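You operate a simulated robot arm through the tools that you are given. There is no shell and no other tool.

Carry out the task below with a simulated robot arm. There is one attempt and no reset: what you move stays moved.

JOB
Blow the chips off ring 459 and end cap 357, then lay both in the grey tray.
Fine: drives off first; blow away from the dark cover; nozzle back; leave the other parts. Set down upright: air nozzle.

The check looks at the end state, three seconds after you hand in, the way a careful person would. Anything else that was tipped, shoved, dropped, spilled or broken makes it a failure. A push-on lid holds only when it is set on centred and level and pressed home; a screw cap is set on level and turned clockwise until tight.

ROBOT AND FRAMES
A 7-joint arm with a two-finger parallel gripper, fixed in place. Base frame: the origin is on the floor under the middle of its stand, x ahead of it, y to its left, z up; the work surface is at about z = 710. Units: mm, degrees, N and s.
It reaches about 1372 mm from its shoulder. Its first joint turns from -149.0 to 149.0 degrees. Payload 3.43 kg.
The tool frame sits at the grasp point between the pads (the TCP): z along the fingers, y along the line on which they close. The tips reach 30 mm beyond it. Largest opening 94 mm; finger width 28, thickness 10; the body of the gripper, 50 by 96 mm, starts 55 mm behind the TCP.
Orientation is that of the tool frame in the base frame, as [roll, pitch, yaw] about the fixed x, y, z axes, in that order (R = Rz(yaw) Ry(pitch) Rx(roll)). With the fingers straight down and closing along the base's y, the tool's x points along the base's -x, its y along +y and its z along -z.

CONTROLS
- The arm moves only by the tool move_arm. Its argument "increments" is text: rows parted by semicolons, each of 6 numbers parted by spaces: the shift along the base's x, y, z in units of 40 mm (1.0 is 40 mm), then the turn, a rotation vector about the base's x, y, z in units of 5 degrees (1.0 is 5 degrees). In form: x y z wx wy wz; .... A call has 1 to 20 rows; each row shifts and turns the commanded pose from where the row before left it. "grip" is the opening, from 0 (shut) to 1 (fully open), set as the call begins (left out, the last holds). A call with a number of a shift or a turn outside -1 to 1 is refused whole. Each row takes 0.2 s and may step no farther than 50 mm and 8.6 degrees from the row before; otherwise, or with a gripper value out of range, the whole call is refused. Where a pose cannot be reached the arm comes as near as it can. A force on the tool above 40 N (or 10 N above the force at the start of the call, whichever is more), or a blocked arm, ends the call early, and 0.2 s more pass. The fingers move at their own pace (about 45 mm/s each) and stop on an object; they squeeze with about 35 N. The grip force told is the motor's: it shows also when the fingers shut on nothing. Time passes only in rows, and 0.2 s behind the last, so rows that do not move let the fingers close. The reply holds the time, the measured pose of the TCP, the force on the tool along the base axes, the opening and the grip force, in the units named above and with some noise, with the torque about the TCP (base axes, N m) and any sound that the robot's microphone picked up.
- Cameras (640 x 400 px; columns grow to the right, rows downward): "scene" is fixed at [219.4, 500.5, 1376.5]; the picture's right is [0.83, -0.56, 0.00], its down [-0.48, -0.71, -0.51] and it looks along [0.29, 0.43, -0.86] (base axes); focal length 265 px, centre (320, 200). "wrist" rides on the gripper at [76, 14, -102] in the tool frame; the picture's right is [-0.18, 0.98, 0.00], its down [-0.75, -0.14, -0.64] and it looks along [-0.63, -0.12, 0.77] (tool axes); focal length 243 px, centre (320, 200).
- get_image(camera): a new picture of that camera. No time passes.
- probe_pixels(camera, pixels): for up to 12 pixels [column, row] of the newest picture of that camera ("zoom" is the newest enlarged one), the place [x, y, z] in the base frame of the surface seen there, good to about 2 mm. No time passes.
- inspect(camera, box): a new picture of the part [left, top, right, bottom] of that camera's present view, enlarged. No time passes.
- sign_off(): hands the job in; it is judged then, once.

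Unless the task says otherwise, let go and move clear before handing in.

The tools are called after "Call:" as a command line: name --argument value ..., lists and objects as JSON in quotes. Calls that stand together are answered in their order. move_arm: Moves the arm, as the interface text tells. Its arguments: {"type":"object","properties":{"increments":{"type":"string"},"grip":{"type":"number"}},"required":["increments"]} The other tools are called the same way: get_image (camera) takes a picture; probe_pixels (camera, pixels) gives the place of the surface under pixels of a picture; inspect (camera, box) takes an enlarged picture of a part of a camera's view; sign_off () hands the job in.

At the start:

```text
time_s: 0.0
tool_pos: [511.2, 610.0, 1093.2]
ee_rot: [-180.0, 0.1, 180.0]
contact_force: [-0.7, 0.1, 0.1]
ft_torque: [-0.01, 0.03, 0.04]
width: 93.9
gripper_force: 0.1
```

scene: 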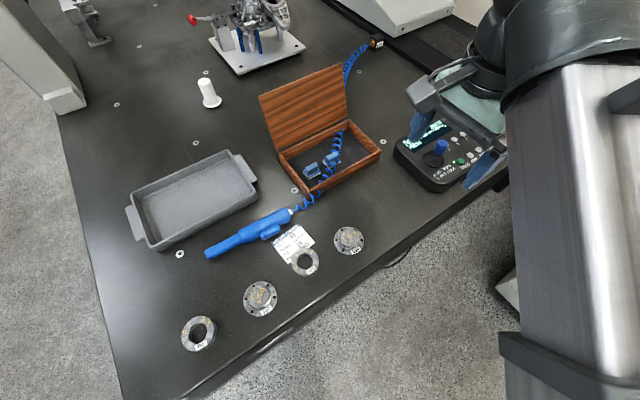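
wrist: 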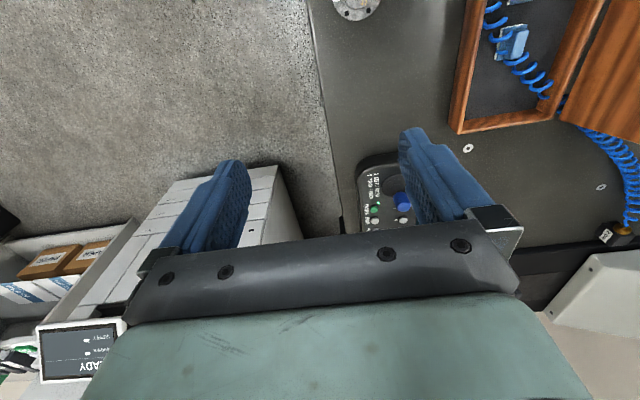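

The scene picture shows a grey tray (about 195,195), a blue air gun (250,232), four parts along the front edge (198,333), (260,298), (305,262), (349,240), a control box at (440,150) and a wooden box. I'll zoom in on the parts, the card and the control box before moving anything.

Call:
inspect --camera "scene" --box '[170, 210, 380, 360]'

Call:
inspect --camera "scene" --box '[380, 90, 520, 200]'

Call:
inspect --camera "scene" --box '[180, 0, 400, 130]'

Call:
inspect --camera "scene" --box '[255, 200, 375, 290]'

```text
2.67 times, centred on (275, 285) of scene
```

zoom: 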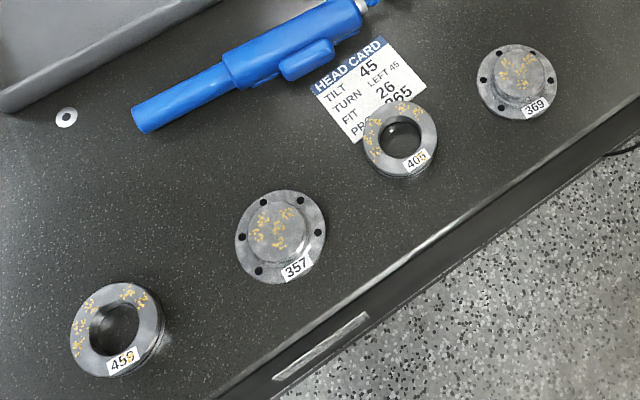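

```text
3.64 times, centred on (450, 145) of scene
```

zoom: 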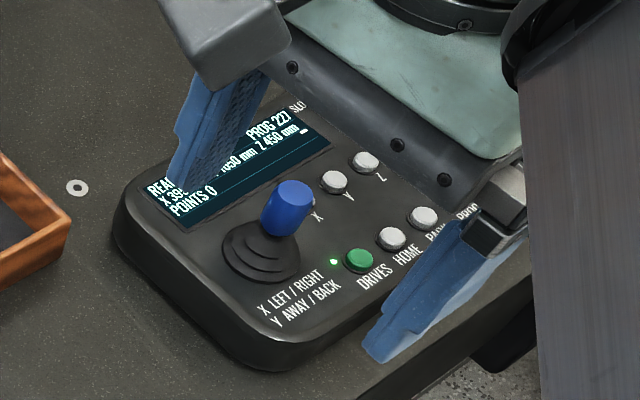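

```text
2.91 times, centred on (290, 65) of scene
```

zoom: 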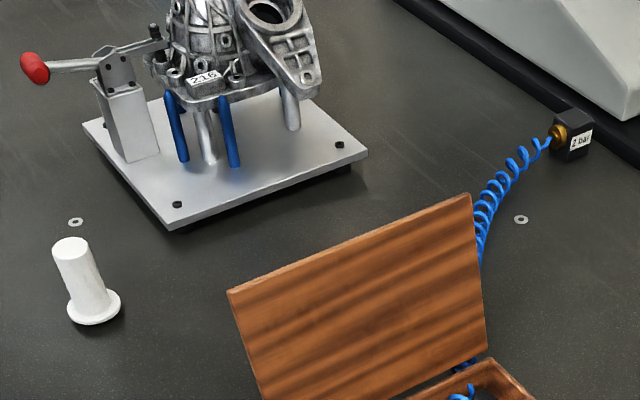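

```text
4.44 times, centred on (315, 245) of scene
```

zoom: 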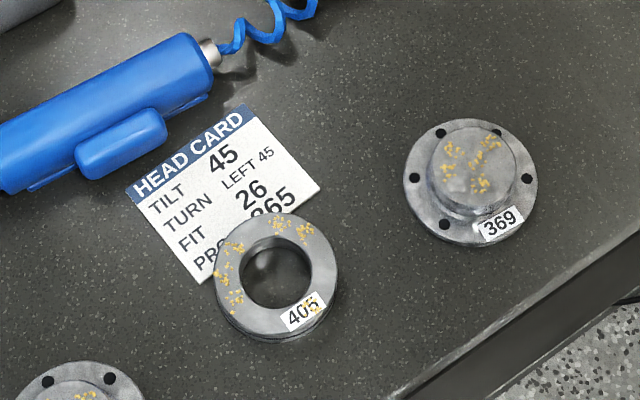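

The zooms show ring 459 (198,333), end cap 357 (260,298), ring 405, cap 369, a green-lit DRIVES button, and a blue air gun with a side lever on a coiled hose. I'll look closer at the gun, the white piece at (208,92), the dark areas at the back and the wooden box.

Call:
inspect --camera "scene" --box '[195, 195, 315, 270]'

Call:
inspect --camera "scene" --box '[250, 60, 390, 210]'

Call:
inspect --camera "scene" --box '[310, 0, 510, 120]'

Call:
inspect --camera "scene" --box '[0, 0, 230, 120]'

Call:
inspect --camera "scene" --box '[110, 140, 270, 260]'

Call:
inspect --camera "wrist" --box '[340, 140, 440, 240]'

```text
5.33 times, centred on (255, 232) of scene
```

zoom: 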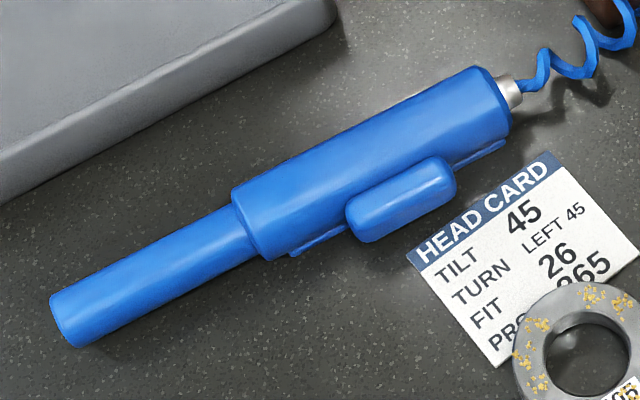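

```text
2.67 times, centred on (320, 135) of scene
```

zoom: 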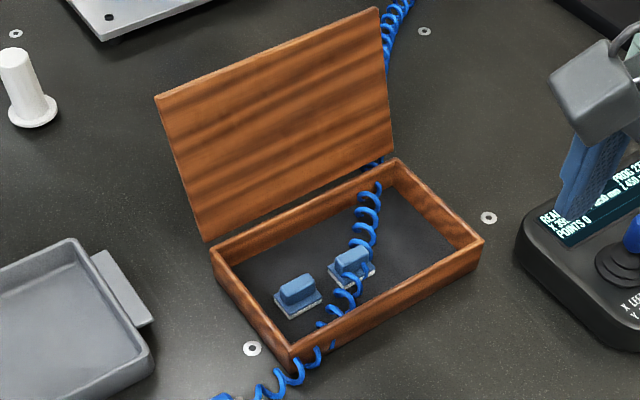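

```text
3.20 times, centred on (410, 60) of scene
```

zoom: 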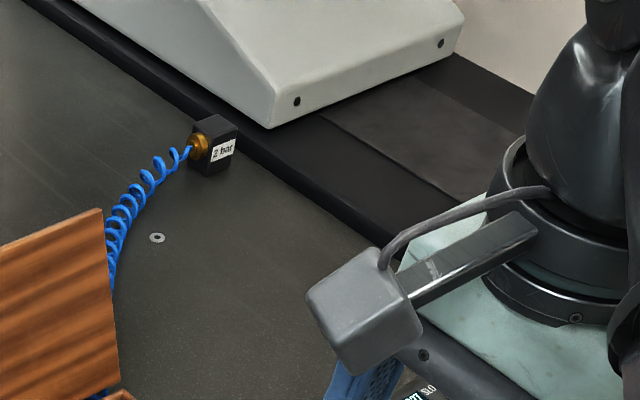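

```text
2.78 times, centred on (115, 60) of scene
```

zoom: 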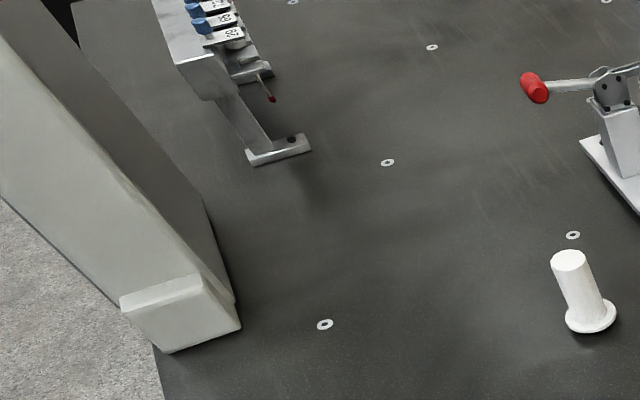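

```text
3.33 times, centred on (190, 200) of scene
```

zoom: 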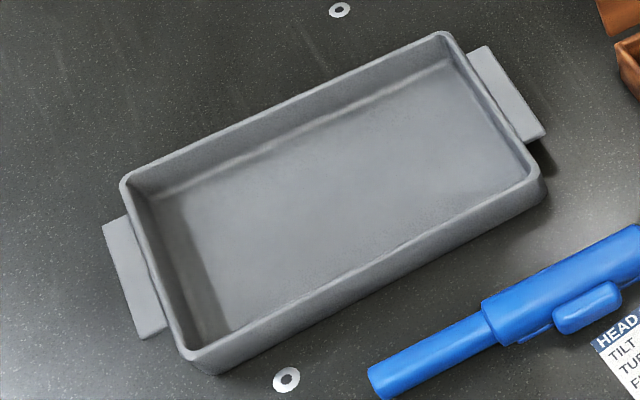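

```text
4.00 times, centred on (390, 190) of wrist
```

zoom: 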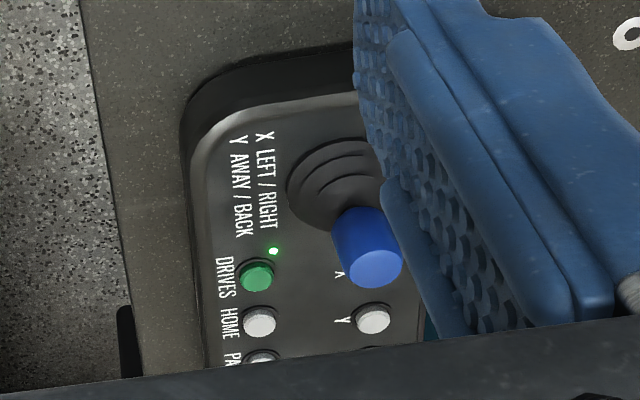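

The DRIVES LED is lit green next to its button (wrist zoom 256,276), and the gun has a lever block at zoom (400,200) with a rail under the body. I'll probe positions of the main objects now.

Call:
get_image --camera "scene"

Call:
probe_pixels --camera "scene" --pixels '[[210, 253], [240, 240], [265, 220], [285, 215], [270, 231], [262, 235], [291, 211], [196, 322], [260, 290], [305, 252], [348, 235], [230, 250]]'

Call:
probe_pixels --camera "scene" --pixels '[[150, 245], [257, 182], [140, 188], [231, 151], [200, 200], [208, 80], [208, 105], [376, 42], [400, 40], [430, 30], [455, 50], [30, 50]]'

Call:
probe_pixels --camera "scene" --pixels '[[459, 161], [453, 162], [443, 145], [438, 158], [405, 150], [430, 185], [470, 155], [422, 180], [260, 95], [345, 68], [310, 193], [380, 155]]'

```text
taken
```

scene: 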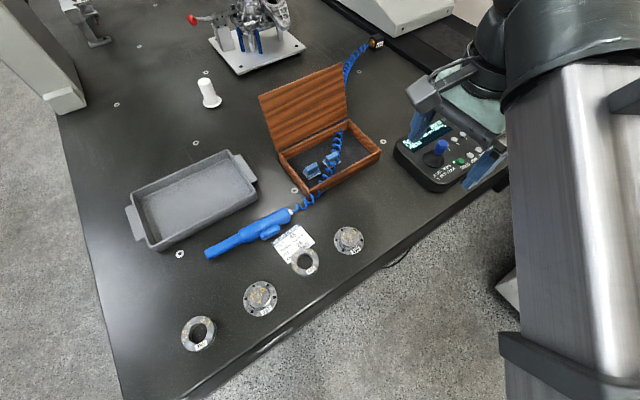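

```text
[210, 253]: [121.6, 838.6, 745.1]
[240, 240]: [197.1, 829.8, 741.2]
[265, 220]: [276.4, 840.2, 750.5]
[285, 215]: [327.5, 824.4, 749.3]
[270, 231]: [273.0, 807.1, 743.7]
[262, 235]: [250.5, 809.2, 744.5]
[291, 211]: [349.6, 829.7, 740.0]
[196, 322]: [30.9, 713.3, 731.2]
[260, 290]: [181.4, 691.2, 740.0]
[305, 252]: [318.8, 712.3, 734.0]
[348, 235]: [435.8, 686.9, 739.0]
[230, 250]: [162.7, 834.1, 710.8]
```

```text
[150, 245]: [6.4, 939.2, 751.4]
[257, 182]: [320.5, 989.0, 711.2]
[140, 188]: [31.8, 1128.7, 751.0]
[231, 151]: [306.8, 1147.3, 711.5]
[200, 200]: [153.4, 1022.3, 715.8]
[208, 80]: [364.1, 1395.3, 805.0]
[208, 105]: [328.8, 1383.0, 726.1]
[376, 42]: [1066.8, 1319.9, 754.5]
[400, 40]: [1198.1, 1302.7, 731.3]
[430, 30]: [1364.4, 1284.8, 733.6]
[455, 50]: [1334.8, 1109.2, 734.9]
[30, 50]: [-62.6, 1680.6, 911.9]
```

```text
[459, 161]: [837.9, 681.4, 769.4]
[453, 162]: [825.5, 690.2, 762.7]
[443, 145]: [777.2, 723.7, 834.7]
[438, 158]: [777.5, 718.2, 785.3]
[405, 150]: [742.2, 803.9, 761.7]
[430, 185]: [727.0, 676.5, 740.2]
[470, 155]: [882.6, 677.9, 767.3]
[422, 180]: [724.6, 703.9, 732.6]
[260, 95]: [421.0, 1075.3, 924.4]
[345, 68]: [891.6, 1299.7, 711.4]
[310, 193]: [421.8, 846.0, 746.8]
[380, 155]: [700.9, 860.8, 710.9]
```

Probes place the control box around (825,690,763), the gun along x 121–350 at y≈835, ring 459 near (31,713), cap 357 near (181,691), and the dark bellows cover beyond x≈1150. First I'll move the open gripper to a viewing pose over the control box to locate the DRIVES button.

Call:
move_arm --increments "0.6125 0.35 -0.6375 0 0 0; 0.6125 0.35 -0.6375 0 0 0; 0.6125 0.35 -0.6375 0 0 0; 0.6125 0.35 -0.6375 0 0 0; 0.6125 0.35 -0.6375 0 0 0; 0.6125 0.35 -0.6375 0 0 0; 0.6125 0.35 -0.6375 0 0 0" --grip 1

Call:
get_image --camera "wrist"

Call:
get_image --camera "scene"

```text
time_s: 1.6
tool_pos: [681.4, 706.6, 915.2]
ee_rot: [-179.9, 0.1, -179.9]
contact_force: [-1.0, 0.1, -0.7]
ft_torque: [-0.01, -0.01, 0.01]
width: 93.9
gripper_force: 0.0
```

```text
taken
```

wrist: 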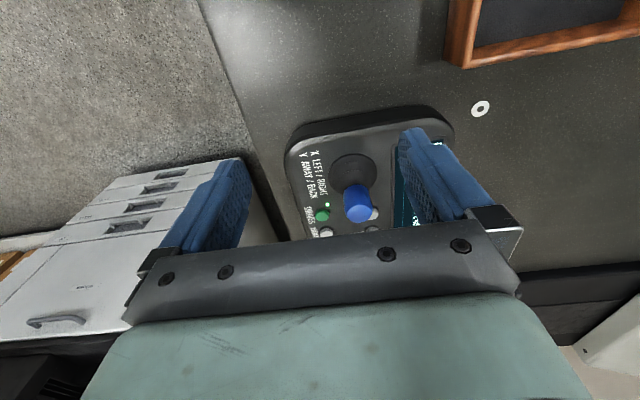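

```text
taken
```

scene: 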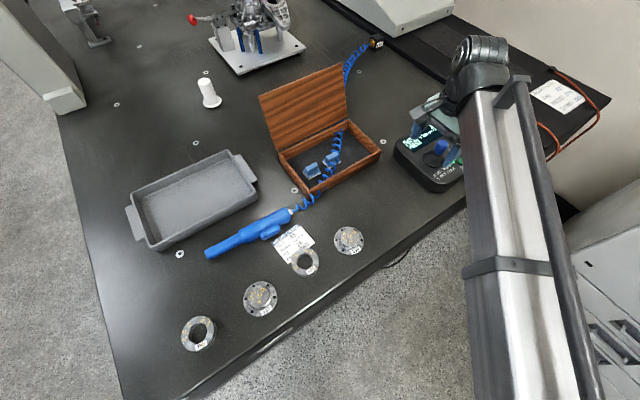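

The wrist view shows the green DRIVES button at (322,214), and the scene now reveals a note on the dark cover at (560,95). I'll zoom in on both and probe the buttons.

Call:
inspect --camera "scene" --box '[480, 40, 640, 160]'

Call:
probe_pixels --camera "wrist" --pixels '[[322, 215], [322, 211], [318, 216], [326, 232], [375, 213], [356, 190], [327, 204], [310, 214], [300, 150], [338, 222], [350, 163], [335, 230]]'

Call:
inspect --camera "wrist" --box '[280, 140, 400, 240]'

```text
3.33 times, centred on (560, 100) of scene
```

zoom: 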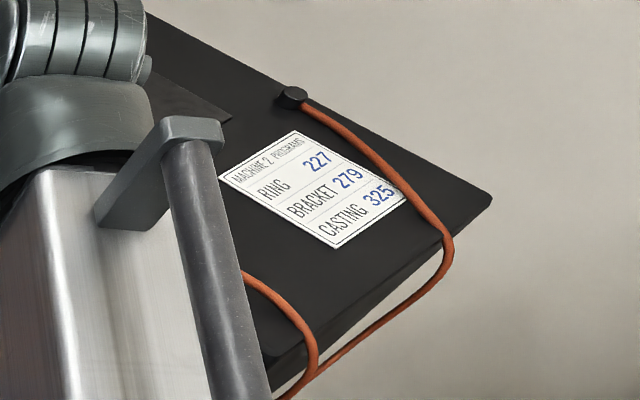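

```text
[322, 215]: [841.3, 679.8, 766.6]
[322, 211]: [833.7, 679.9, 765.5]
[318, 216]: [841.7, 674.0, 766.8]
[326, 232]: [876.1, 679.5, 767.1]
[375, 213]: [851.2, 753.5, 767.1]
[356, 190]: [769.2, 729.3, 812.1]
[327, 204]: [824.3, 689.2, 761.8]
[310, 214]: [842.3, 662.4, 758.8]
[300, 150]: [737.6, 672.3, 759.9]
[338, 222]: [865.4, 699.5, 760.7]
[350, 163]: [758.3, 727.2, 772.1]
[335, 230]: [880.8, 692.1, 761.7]
```

```text
4.00 times, centred on (340, 190) of wrist
```

zoom: 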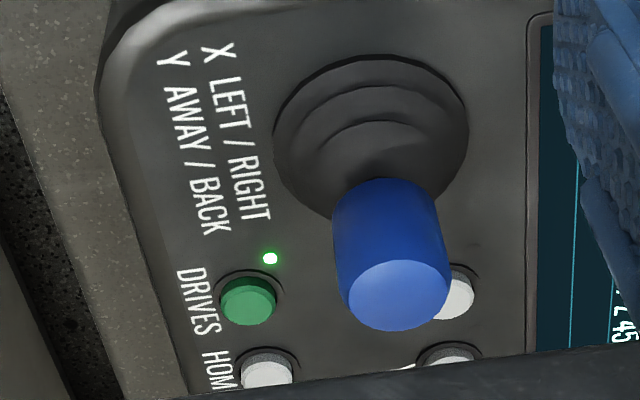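

The DRIVES button top is at about (839,679,766), HOME is 37 mm further in x, and the joystick knob at (777,725) tops out near z 835. I'll shut the fingers, move over the button at height and drop to about 20 mm above it.

Call:
move_arm --increments "0.979 -0.179 0 0 0 0; 0.979 -0.179 0 0 0 0; 0.979 -0.179 0 0 0 0; 0.979 -0.179 0 0 0 0; 0 0 0 0 0 0; 0 0 0 0 0 0; 0 0 -0.8 0 0 0; 0 0 -0.8 0 0 0; 0 0 -0.75 0 0 0" --grip 0

Call:
get_image --camera "wrist"

Call:
get_image --camera "scene"

```text
time_s: 3.6
tool_pos: [841.0, 675.9, 821.3]
ee_rot: [-180.0, 0.1, -180.0]
contact_force: [-0.5, -0.2, -0.5]
ft_torque: [0.01, -0.01, 0.02]
width: 0.0
gripper_force: 32.5
```

```text
taken
```

wrist: 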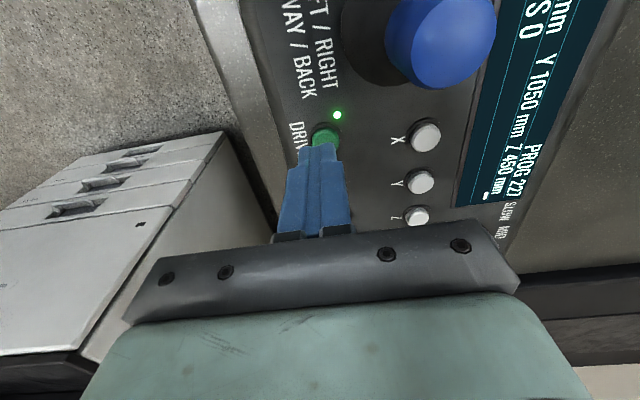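

```text
taken
```

scene: 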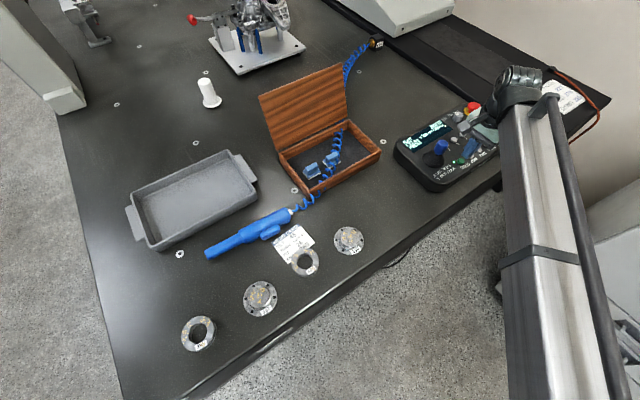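

The shut fingertips sit just beyond the green button at wrist (325,138), with the LED lit at (337,114). I'll zoom and probe to check how well they're centred before pressing.

Call:
inspect --camera "wrist" --box '[270, 80, 390, 180]'

Call:
inspect --camera "scene" --box '[390, 90, 510, 200]'

Call:
probe_pixels --camera "wrist" --pixels '[[326, 132], [318, 138], [335, 138], [326, 140], [320, 150], [337, 114]]'

```text
4.00 times, centred on (330, 130) of wrist
```

zoom: 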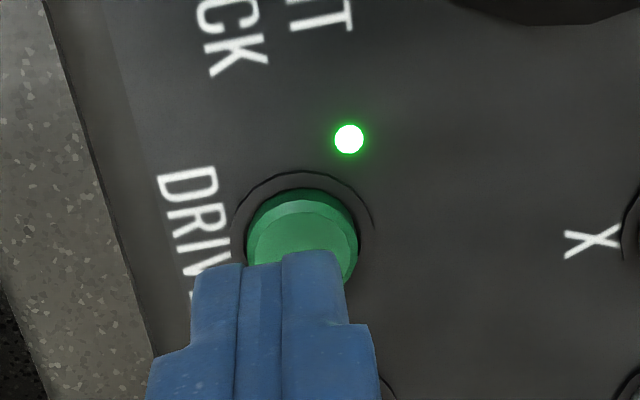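

```text
3.64 times, centred on (450, 145) of scene
```

zoom: 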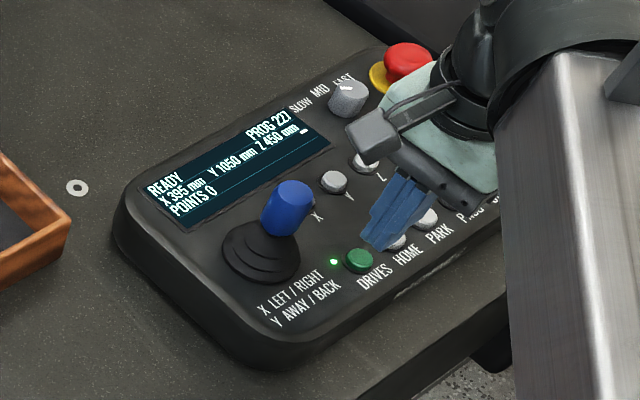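

```text
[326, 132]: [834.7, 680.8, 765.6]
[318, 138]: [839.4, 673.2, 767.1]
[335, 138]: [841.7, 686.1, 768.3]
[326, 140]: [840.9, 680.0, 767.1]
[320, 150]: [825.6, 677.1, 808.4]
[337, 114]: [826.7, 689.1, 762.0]
```

The button centre is about (841,680,767) with the fingertips 24 mm above and about 4 mm short in y. I'll centre and descend, slowly for the last bit.

Call:
move_arm --increments "0 0.09 -0.25 0 0 0; 0 0 -0.25 0 0 0; 0 0 -0.06 0 0 0; 0 0 -0.05 0 0 0; 0 0 -0.03 0 0 0"

Call:
inspect --camera "wrist" --box '[270, 80, 390, 180]'

Call:
inspect --camera "scene" --box '[390, 90, 510, 200]'

```text
time_s: 4.8
tool_pos: [841.8, 680.3, 796.0]
ee_rot: [179.9, 0.1, 179.9]
contact_force: [1.3, -0.2, 1.7]
ft_torque: [-0.01, 0.01, 0.03]
width: 0.0
gripper_force: 33.1
```

```text
4.00 times, centred on (330, 130) of wrist
```

zoom: 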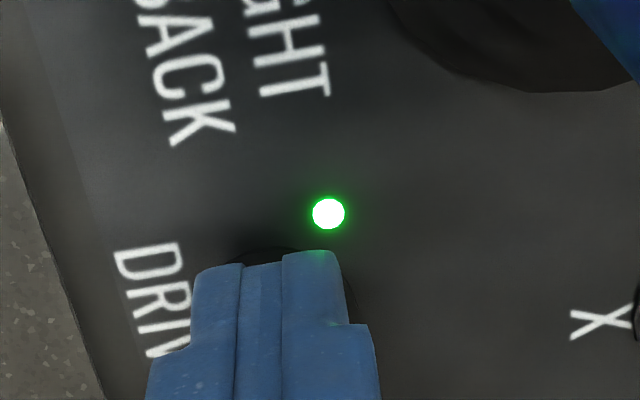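

```text
3.64 times, centred on (450, 145) of scene
```

zoom: 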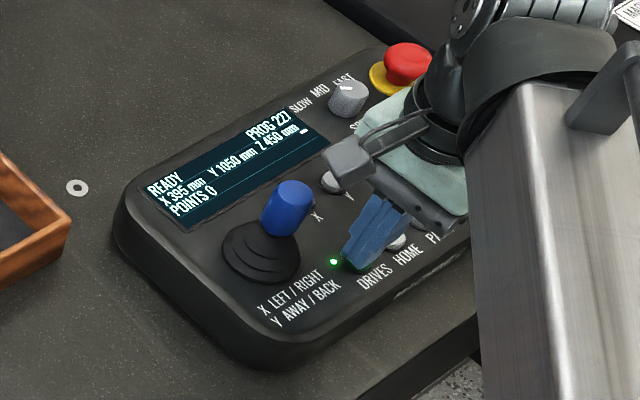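

The tip is touching the button lightly (1.7 N, tip z≈766) and the LED is still lit. I'll press in another few millimetres in small steps.

Call:
move_arm --increments "0 0 -0.03 0 0 0; 0 0 -0.03 0 0 0; 0 0 0 0 0 0"

Call:
inspect --camera "wrist" --box '[270, 80, 390, 180]'

Call:
inspect --camera "scene" --box '[390, 90, 510, 200]'

```text
time_s: 5.6
tool_pos: [840.0, 681.7, 793.3]
ee_rot: [-179.9, 0.0, 179.9]
contact_force: [-1.1, -1.0, 1.4]
ft_torque: [-0.07, 0.03, 0.02]
width: 0.1
gripper_force: 33.4
heard: click
```

```text
4.00 times, centred on (330, 130) of wrist
```

zoom: 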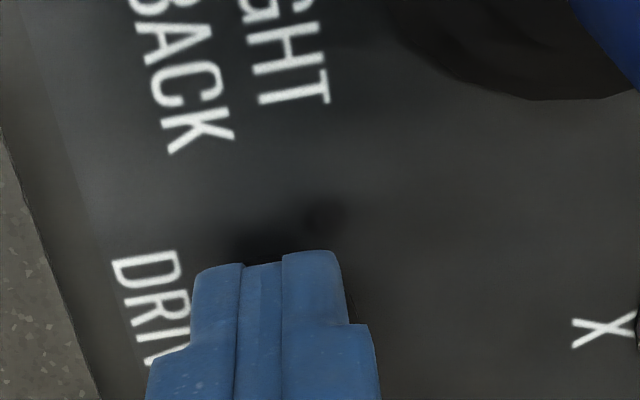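

```text
3.64 times, centred on (450, 145) of scene
```

zoom: 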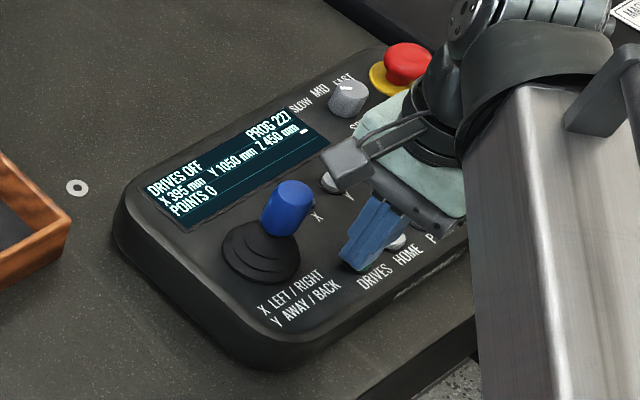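

The display now reads "DRIVES OFF", the LED is dark and a click was heard. I'll lift straight up off the button, then travel to a viewing pose over the air gun.

Call:
move_arm --increments "0 0 0.5 0 0 0; 0 0 1 0 0 0; 0 0 1 0 0 0; 0 0 1 0 0 0; 0 0 1 0 0 0; 0 0 1 0 0 0; 0 0 0.7 0 0 0" --grip 0

Call:
inspect --camera "scene" --box '[390, 90, 510, 200]'

```text
time_s: 7.2
tool_pos: [840.7, 683.9, 1040.2]
ee_rot: [-180.0, 0.0, 180.0]
contact_force: [-0.4, -0.2, 0.2]
ft_torque: [0.0, 0.01, -0.02]
width: 0.0
gripper_force: 33.5
```

```text
3.64 times, centred on (450, 145) of scene
```

zoom: 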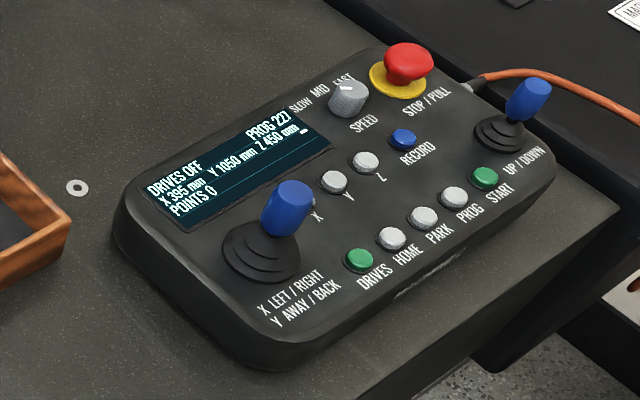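

The pendant is clear and still reads "DRIVES OFF". Now I'll travel to a viewing pose near the gun with the gripper open.

Call:
move_arm --increments "-0.96 0.2 0 0 0 0; -0.96 0.2 0 0 0 0; -0.96 0.2 0 0 0 0; -0.96 0.2 0 0 0 0; -0.96 0.2 0 0 0 0; -0.96 0.2 0 0 0 0; -0.96 0.2 0 0 0 0; -0.96 0.2 0 0 0 0; -0.96 0.2 0 0 0 0; -0.96 0.2 0 0 0 0; -0.96 0.2 0 0 0 0; -0.96 0.2 0 0 0 0; -0.96 0.2 0 0 0 0; -0.96 0.2 0 0 0 0; -0.96 0.2 0 0 0 0; -0.96 0.2 -0.5 0 0 0; -0.96 0.2 -0.5 0 0 0; -0.96 0.2 -0.5 0 0 0; 0 0 -0.5 0 0 0" --grip 1

Call:
get_image --camera "wrist"

Call:
get_image --camera "scene"

```text
time_s: 11.2
tool_pos: [149.4, 826.0, 963.5]
ee_rot: [-180.0, 0.0, -180.0]
contact_force: [0.5, -0.5, 0.2]
ft_torque: [0.0, -0.03, 0.0]
width: 93.9
gripper_force: 0.1
```

```text
taken
```

wrist: 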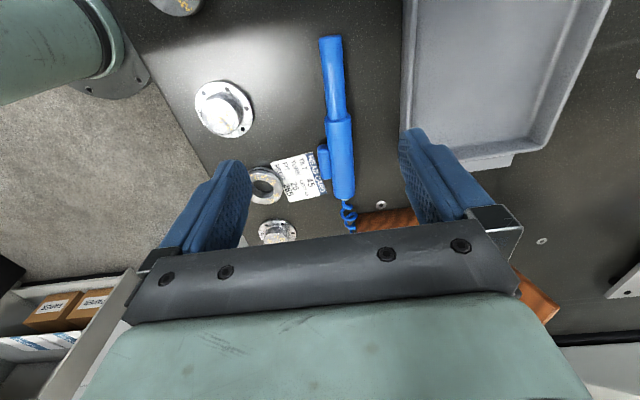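

```text
taken
```

scene: 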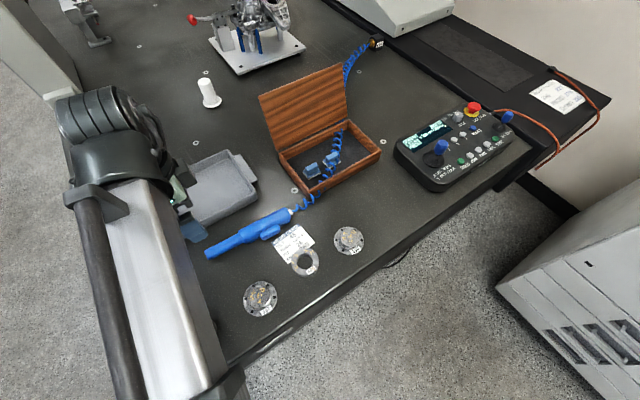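

The wrist view shows the gun from tip (330,40) to tail (343,195) with the lever block at (324,162). I'll zoom in and probe it for grasp geometry.

Call:
inspect --camera "wrist" --box '[270, 100, 400, 240]'

Call:
probe_pixels --camera "wrist" --pixels '[[328, 37], [332, 60], [337, 100], [340, 122], [341, 145], [342, 165], [343, 190], [325, 148], [324, 162], [324, 178], [318, 162], [353, 165]]'

Call:
inspect --camera "wrist" --box '[290, 20, 390, 130]'

```text
2.86 times, centred on (335, 170) of wrist
```

zoom: 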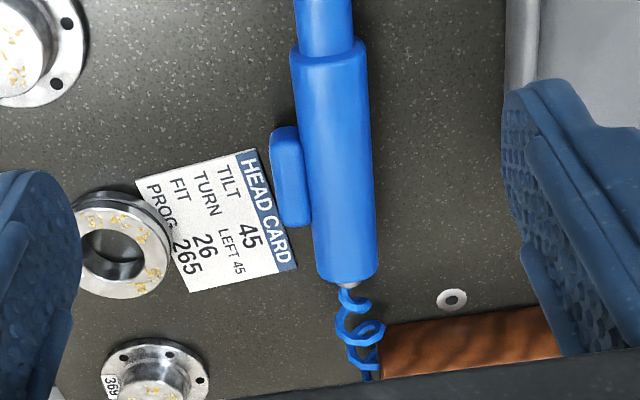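

```text
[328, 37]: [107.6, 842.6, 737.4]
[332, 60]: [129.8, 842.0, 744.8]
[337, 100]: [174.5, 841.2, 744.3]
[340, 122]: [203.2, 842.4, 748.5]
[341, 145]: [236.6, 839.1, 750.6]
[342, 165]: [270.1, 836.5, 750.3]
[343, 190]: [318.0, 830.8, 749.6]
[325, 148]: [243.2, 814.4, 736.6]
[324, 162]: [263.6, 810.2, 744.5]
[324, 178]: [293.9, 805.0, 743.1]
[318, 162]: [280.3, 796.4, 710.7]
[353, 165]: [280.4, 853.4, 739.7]
```

```text
3.64 times, centred on (340, 75) of wrist
```

zoom: 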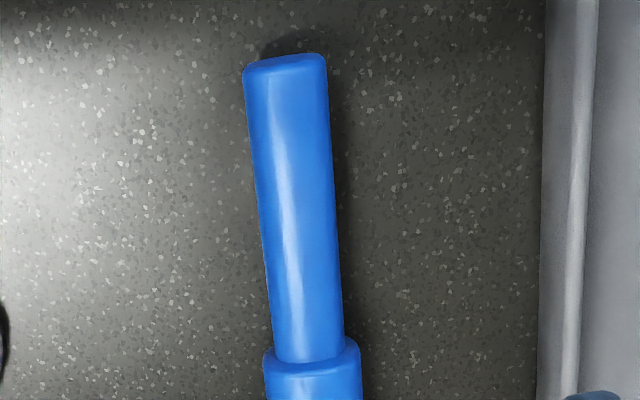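

The gun body's top line runs from about (130,842) to (318,831) at z≈750, with the lever block between x≈240 and 300 on its -y side. I'll probe the lever's side and the foot under the body from the scene camera to set the grasp.

Call:
inspect --camera "scene" --box '[225, 200, 305, 260]'

```text
6.67 times, centred on (265, 230) of scene
```

zoom: 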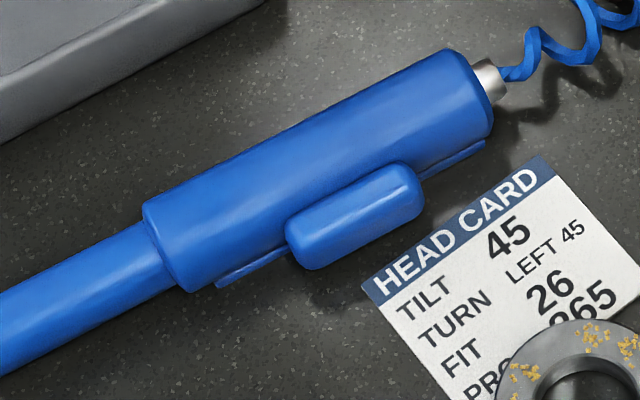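

Call:
probe_pixels --camera "zoom" --pixels '[[360, 240], [300, 225], [305, 260], [410, 185], [415, 210], [340, 215], [225, 280], [470, 155], [270, 190], [490, 75], [150, 235], [385, 180]]'

```text
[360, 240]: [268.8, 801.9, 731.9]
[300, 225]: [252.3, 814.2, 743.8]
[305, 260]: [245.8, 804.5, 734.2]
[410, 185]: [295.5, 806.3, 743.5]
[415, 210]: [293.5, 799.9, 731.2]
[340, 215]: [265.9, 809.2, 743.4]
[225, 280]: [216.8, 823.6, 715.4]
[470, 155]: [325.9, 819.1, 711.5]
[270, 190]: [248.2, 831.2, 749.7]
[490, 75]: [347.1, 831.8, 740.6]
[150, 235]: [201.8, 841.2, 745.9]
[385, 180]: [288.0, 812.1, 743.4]
```

The lever's outer face is at y≈802 and the far side of the body near y≈856, and a narrow foot under the body keeps it from rolling. I'll align the gripper (yaw about -4.2°) over the lever at x≈268, y≈829 and come down to z≈823.

Call:
move_arm --increments "0.593 0.015 -0.70 0 0 -0.168; 0.593 0.015 -0.70 0 0 -0.168; 0.593 0.015 -0.70 0 0 -0.168; 0.593 0.015 -0.70 0 0 -0.168; 0.593 0.015 -0.70 0 0 -0.168; 0 0 0 0 0 0" --grip 1

Call:
get_image --camera "wrist"

Call:
get_image --camera "scene"

```text
time_s: 12.6
tool_pos: [268.8, 827.0, 823.2]
ee_rot: [180.0, 0.0, 175.8]
contact_force: [0.0, -0.1, 0.3]
ft_torque: [0.0, 0.0, -0.02]
width: 93.8
gripper_force: 0.0
```

```text
taken
```

wrist: 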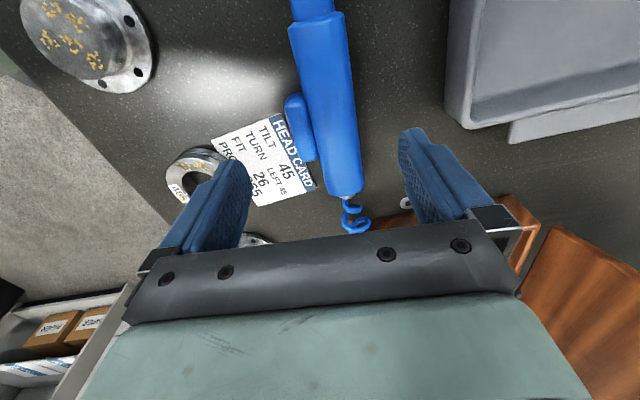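

```text
taken
```

scene: 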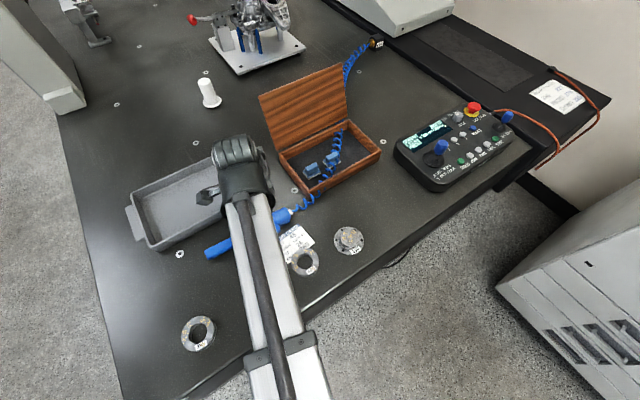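

The gripper straddles the gun; I'll probe the gun's body top and lever from this closer view to refine yaw and centring.

Call:
probe_pixels --camera "wrist" --pixels '[[309, 8], [317, 45], [324, 85], [330, 120], [335, 150], [342, 185], [291, 100], [295, 125], [300, 150], [290, 120], [352, 120], [358, 160]]'

Call:
inspect --camera "wrist" --box '[250, 60, 400, 240]'

```text
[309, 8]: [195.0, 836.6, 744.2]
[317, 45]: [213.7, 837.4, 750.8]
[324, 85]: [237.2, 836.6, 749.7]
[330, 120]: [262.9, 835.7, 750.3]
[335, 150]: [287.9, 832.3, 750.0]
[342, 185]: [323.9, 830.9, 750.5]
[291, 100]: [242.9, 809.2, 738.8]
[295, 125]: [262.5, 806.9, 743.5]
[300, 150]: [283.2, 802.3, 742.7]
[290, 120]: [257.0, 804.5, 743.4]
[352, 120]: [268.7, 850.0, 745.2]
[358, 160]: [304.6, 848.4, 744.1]
```

```text
2.22 times, centred on (325, 150) of wrist
```

zoom: 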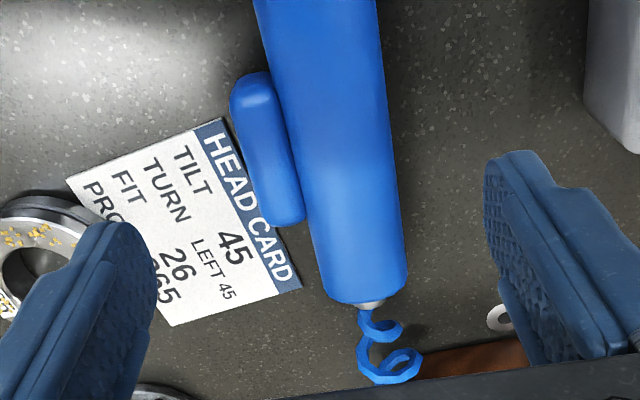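

The yaw and centring look right (body axis y≈834.5, lever face y≈801.5, gripper at y≈827). I'll descend to z≈746, leaving the tips about 5 mm above the table.

Call:
move_arm --increments "0 0.03 -0.8 0 0 0; 0 0 -0.8 0 0 0; 0 0 -0.33 0 0 0; 0 0 0 0 0 0" --grip 1

Call:
get_image --camera "wrist"

```text
time_s: 13.6
tool_pos: [267.5, 830.2, 745.1]
ee_rot: [180.0, 0.0, 175.8]
contact_force: [0.1, -0.7, 0.2]
ft_torque: [-0.01, -0.04, 0.03]
width: 94.1
gripper_force: 0.1
```

```text
taken
```

wrist: 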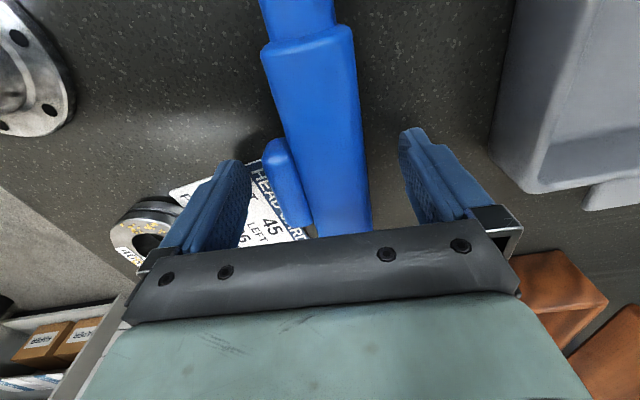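

The fingers straddle the lever and body with clearance on both sides. I'll close in stages, first to about 56 mm opening.

Call:
move_arm --increments "0 0 0 0 0 0; 0 0 0 0 0 0; 0 0 0 0 0 0" --grip 0.6

Call:
get_image --camera "wrist"

```text
time_s: 14.4
tool_pos: [267.4, 830.1, 745.1]
ee_rot: [180.0, 0.0, 175.9]
contact_force: [-0.6, 0.9, 0.3]
ft_torque: [-0.04, -0.01, 0.04]
width: 58.7
gripper_force: 8.8
```

```text
taken
```

wrist: 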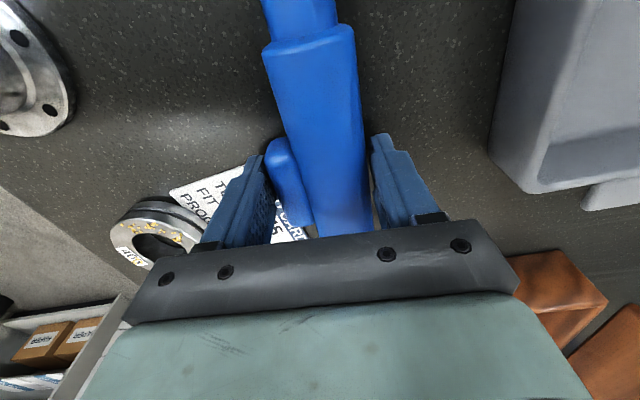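

The width stopped at 58.7 mm with 8.8 N, so the fingers are touching. I'll squeeze further and listen for air.

Call:
move_arm --increments "0 0 0 0 0 0; 0 0 0 0 0 0; 0 0 0 0 0 0" --grip 0.55

Call:
get_image --camera "wrist"

```text
time_s: 15.2
tool_pos: [268.3, 829.8, 746.6]
ee_rot: [-180.0, 0.0, 175.8]
contact_force: [0.0, -0.2, 1.1]
ft_torque: [-0.03, 0.03, 0.02]
width: 58.9
gripper_force: 8.6
```

```text
taken
```

wrist: 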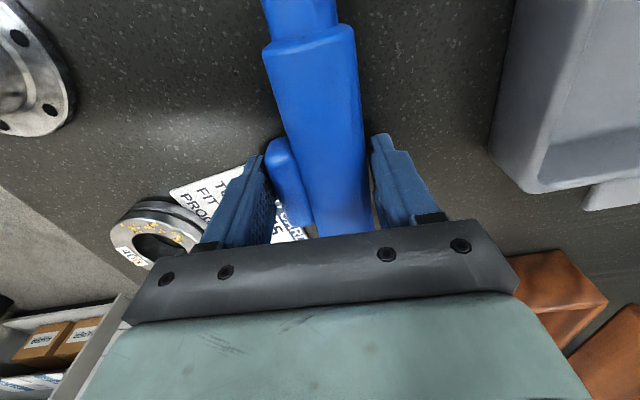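

No sound yet, width unchanged at 58.9 mm and 8.6 N. I'll command a firmer squeeze.

Call:
move_arm --increments "0 0 0 0 0 0; 0 0 0 0 0 0" --grip 0.4

Call:
get_image --camera "scene"

```text
time_s: 15.8
tool_pos: [267.8, 830.5, 744.9]
ee_rot: [-180.0, 0.0, 175.8]
contact_force: [0.2, 0.1, 0.3]
ft_torque: [-0.05, 0.0, 0.05]
width: 58.7
gripper_force: 8.6
```

```text
taken
```

scene: 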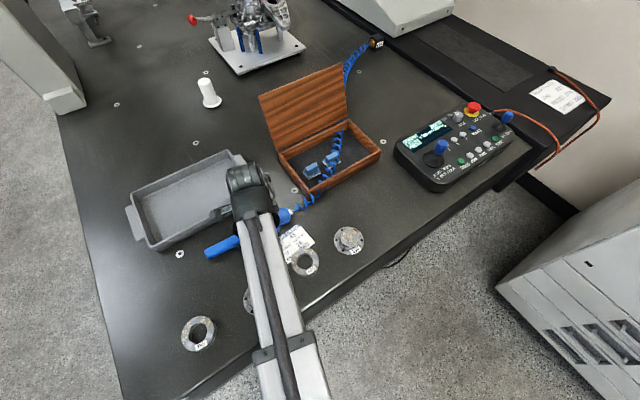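

Still 58.7 mm at 8.6 N with no air sound. I'll close fully to see whether the full squeeze works the lever.

Call:
move_arm --increments "0 0 0 0 0 0; 0 0 0 0 0 0" --grip 0

Call:
get_image --camera "wrist"

```text
time_s: 16.4
tool_pos: [267.8, 830.5, 746.0]
ee_rot: [179.9, 0.0, 175.7]
contact_force: [1.4, -0.5, 0.3]
ft_torque: [-0.08, 0.05, 0.1]
width: 59.1
gripper_force: 8.7
```

```text
taken
```

wrist: 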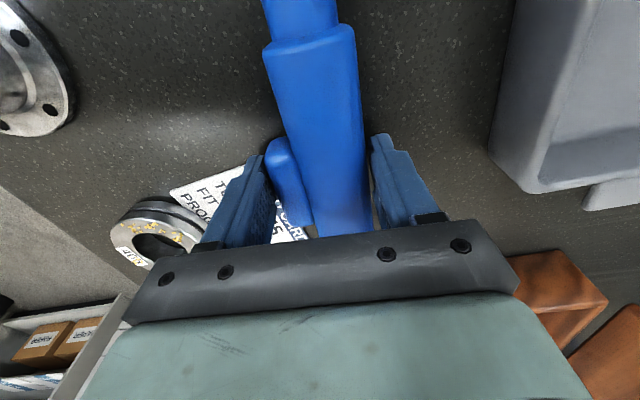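

The reading hasn't changed (59 mm, 8.7 N), so I need to see what the fingers are actually touching. I'll zoom on the contact area.

Call:
inspect --camera "wrist" --box '[230, 120, 420, 240]'

Call:
inspect --camera "scene" --box '[195, 180, 325, 270]'

```text
3.33 times, centred on (325, 180) of wrist
```

zoom: 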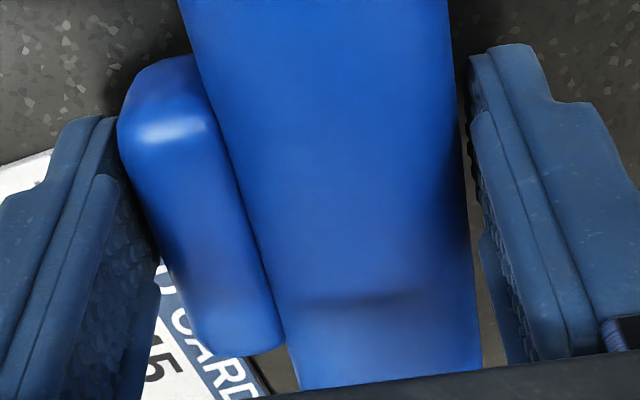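

```text
4.44 times, centred on (260, 225) of scene
```

zoom: 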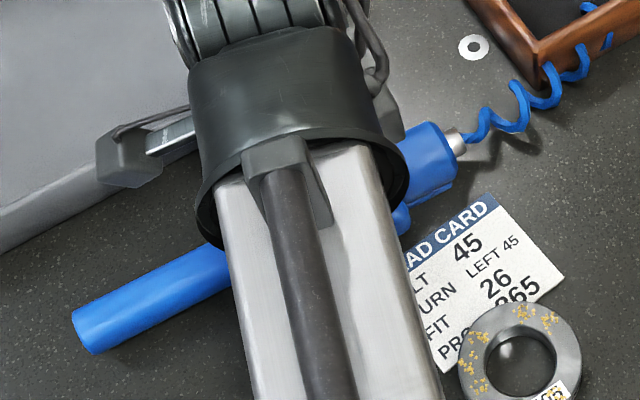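

The left fingertip touches the lever and the right finger is nearly on the body, yet the squeeze stays at about 9 N and no air sounds. I'll reopen slightly and close straight to shut to see if a full-force squeeze results.

Call:
move_arm --increments "0 0 0 0 0 0; 0 0 0 0 0 0" --grip 0.8

Call:
move_arm --increments "0 0 0 0 0 0; 0 0 0 0 0 0; 0 0 0 0 0 0; 0 0 0 0 0 0" --grip 0

Call:
get_image --camera "wrist"

```text
time_s: 17.0
tool_pos: [268.3, 829.9, 746.9]
ee_rot: [180.0, -0.1, 175.7]
contact_force: [-0.2, -1.2, 0.3]
ft_torque: [-0.02, 0.01, 0.01]
width: 75.2
gripper_force: 0.0
```

```text
time_s: 18.0
tool_pos: [267.0, 829.5, 745.5]
ee_rot: [-180.0, -0.1, 175.7]
contact_force: [0.1, 0.7, 0.8]
ft_torque: [0.02, 0.0, 0.05]
width: 58.7
gripper_force: 9.2
```

```text
taken
```

wrist: 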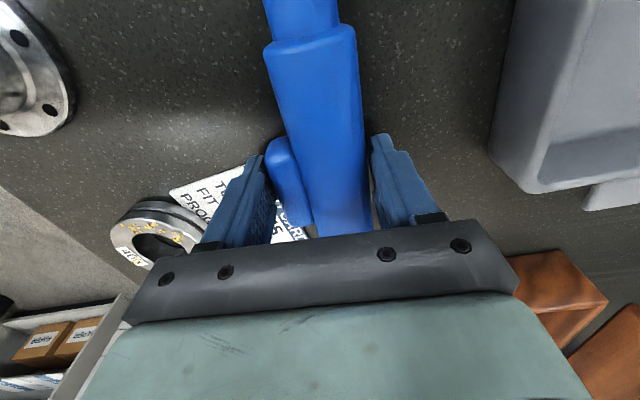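

Same result: 58.7 mm and 9.2 N. I'll lift a little to see whether the gun follows the grip and whether air starts.

Call:
move_arm --increments "0 0 0.1 0 0 0; 0 0 0.1 0 0 0; 0 0 0.1 0 0 0; 0 0 0.1 0 0 0; 0 0 0 0 0 0" --grip 0

Call:
get_image --camera "wrist"

Call:
inspect --camera "scene" --box '[195, 180, 325, 270]'

```text
time_s: 19.2
tool_pos: [269.3, 828.9, 760.9]
ee_rot: [180.0, 0.1, 175.8]
contact_force: [0.2, -1.3, 2.6]
ft_torque: [-0.07, -0.04, -0.06]
width: 53.3
gripper_force: 8.8
```

```text
taken
```

wrist: 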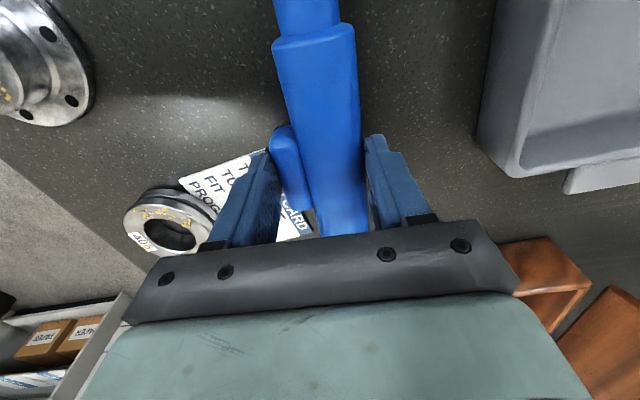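

```text
4.44 times, centred on (260, 225) of scene
```

zoom: 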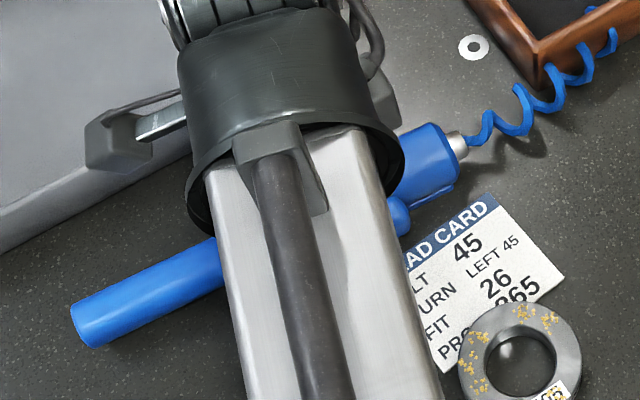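

Lifting brought the width down to 53.3 mm and the tool now carries about 2.6 N. I'll probe the gun's top to see whether it came up with the fingers.

Call:
probe_pixels --camera "wrist" --pixels '[[305, 12], [314, 45], [320, 85], [326, 120], [332, 150], [338, 185], [282, 140], [287, 165], [345, 130], [352, 160]]'

Call:
inspect --camera "wrist" --box '[230, 110, 420, 240]'

```text
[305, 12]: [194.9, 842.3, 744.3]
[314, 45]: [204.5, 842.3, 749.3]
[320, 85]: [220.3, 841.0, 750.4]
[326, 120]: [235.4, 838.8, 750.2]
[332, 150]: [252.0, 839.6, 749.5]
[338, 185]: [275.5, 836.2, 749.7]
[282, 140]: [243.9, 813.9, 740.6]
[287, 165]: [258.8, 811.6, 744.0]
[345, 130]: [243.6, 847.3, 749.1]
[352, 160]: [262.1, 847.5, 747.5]
```

```text
3.08 times, centred on (325, 175) of wrist
```

zoom: 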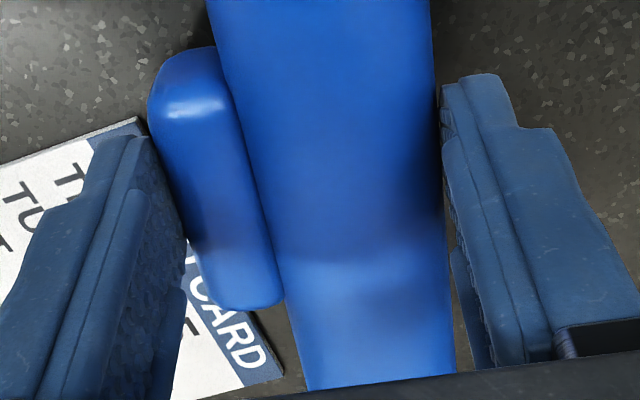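

The gun's top is still at z≈750, so the fingers slid up it without lifting. I'll open, back off upward and look again at the gun's lever and foot from both cameras before a better grasp.

Call:
move_arm --increments "0 0 0 0 0 0; 0 0 0.3 0 0 0; 0 0 0.9 0 0 0; -0.5 0.2 0.9 0 0 0; -0.9 0.2 0.7 0 0 0; -0.9 0.2 0 0 0 0; -0.9 0 0 0 0 0" --grip 1

Call:
inspect --camera "scene" --box '[195, 190, 315, 265]'

Call:
get_image --camera "wrist"

```text
time_s: 20.8
tool_pos: [141.1, 852.5, 871.0]
ee_rot: [-180.0, 0.0, 175.8]
contact_force: [0.5, 0.2, -0.6]
ft_torque: [0.0, -0.01, 0.01]
width: 93.9
gripper_force: 0.1
```

```text
5.33 times, centred on (255, 228) of scene
```

zoom: 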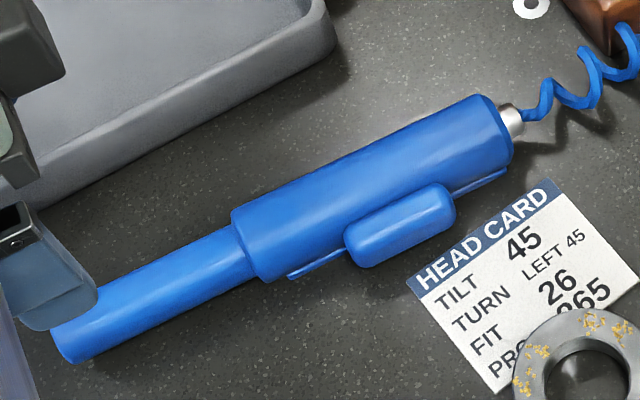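

```text
taken
```

wrist: 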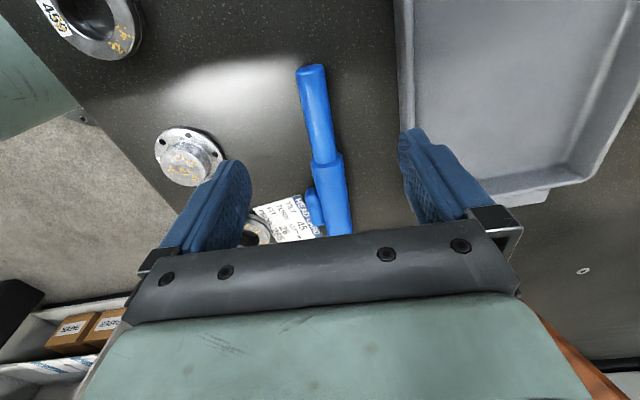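

The gun looks unmoved and its tip, foot and lever are as before. Something low on its far side may be holding the fingers apart, so I'll yaw the wrist camera round to look at the gun from the tray side.

Call:
move_arm --increments "0.225 0.143 0 0 0 -1; 0.225 0.143 0 0 0 -1; 0.225 0.143 0 0 0 -1; 0.225 0.143 0 0 0 -1; 0.225 0.143 0 0 0 -1; 0.225 0.143 0 0 0 -1; 0.225 0.143 0 0 0 -1; 0.225 0.143 0 0 0 -1; 0.225 0.143 0 0 0 -1; 0.225 0.143 0 0 0 -1; 0.225 0.143 0 0 0 -1; 0.225 0.143 0 0 0 -1; 0.225 0.143 0 0 0 -1; 0.225 0.143 0 0 0 -1; 0.225 0.143 0 0 0 -1; 0.225 0.143 0 0 0 -1; 0.225 0.143 0 0 0 -1" --grip 1

Call:
get_image --camera "wrist"

Call:
get_image --camera "scene"

```text
time_s: 24.4
tool_pos: [291.9, 953.1, 874.3]
ee_rot: [180.0, 0.0, 90.7]
contact_force: [-0.1, -0.1, -0.7]
ft_torque: [0.02, -0.01, -0.01]
width: 94.4
gripper_force: 0.0
```

```text
taken
```

wrist: 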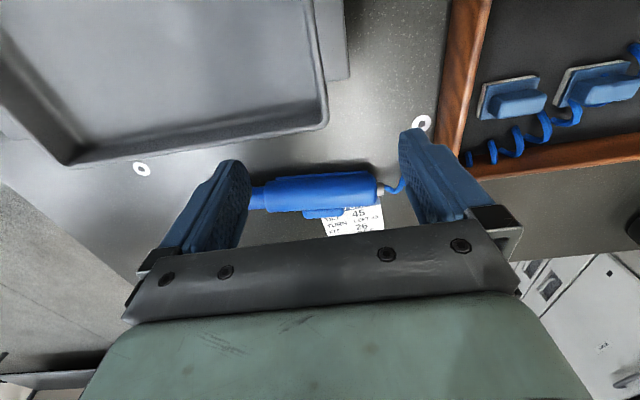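

```text
taken
```

scene: 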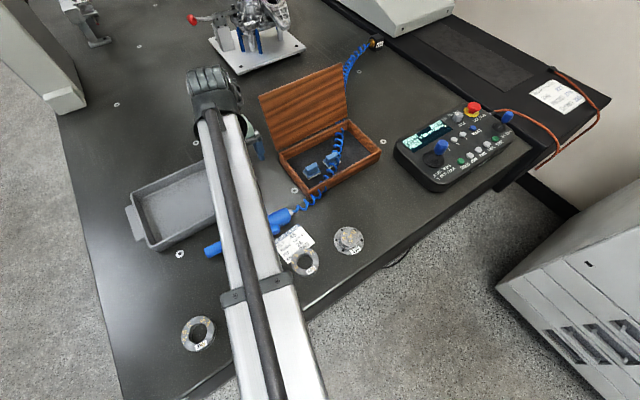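

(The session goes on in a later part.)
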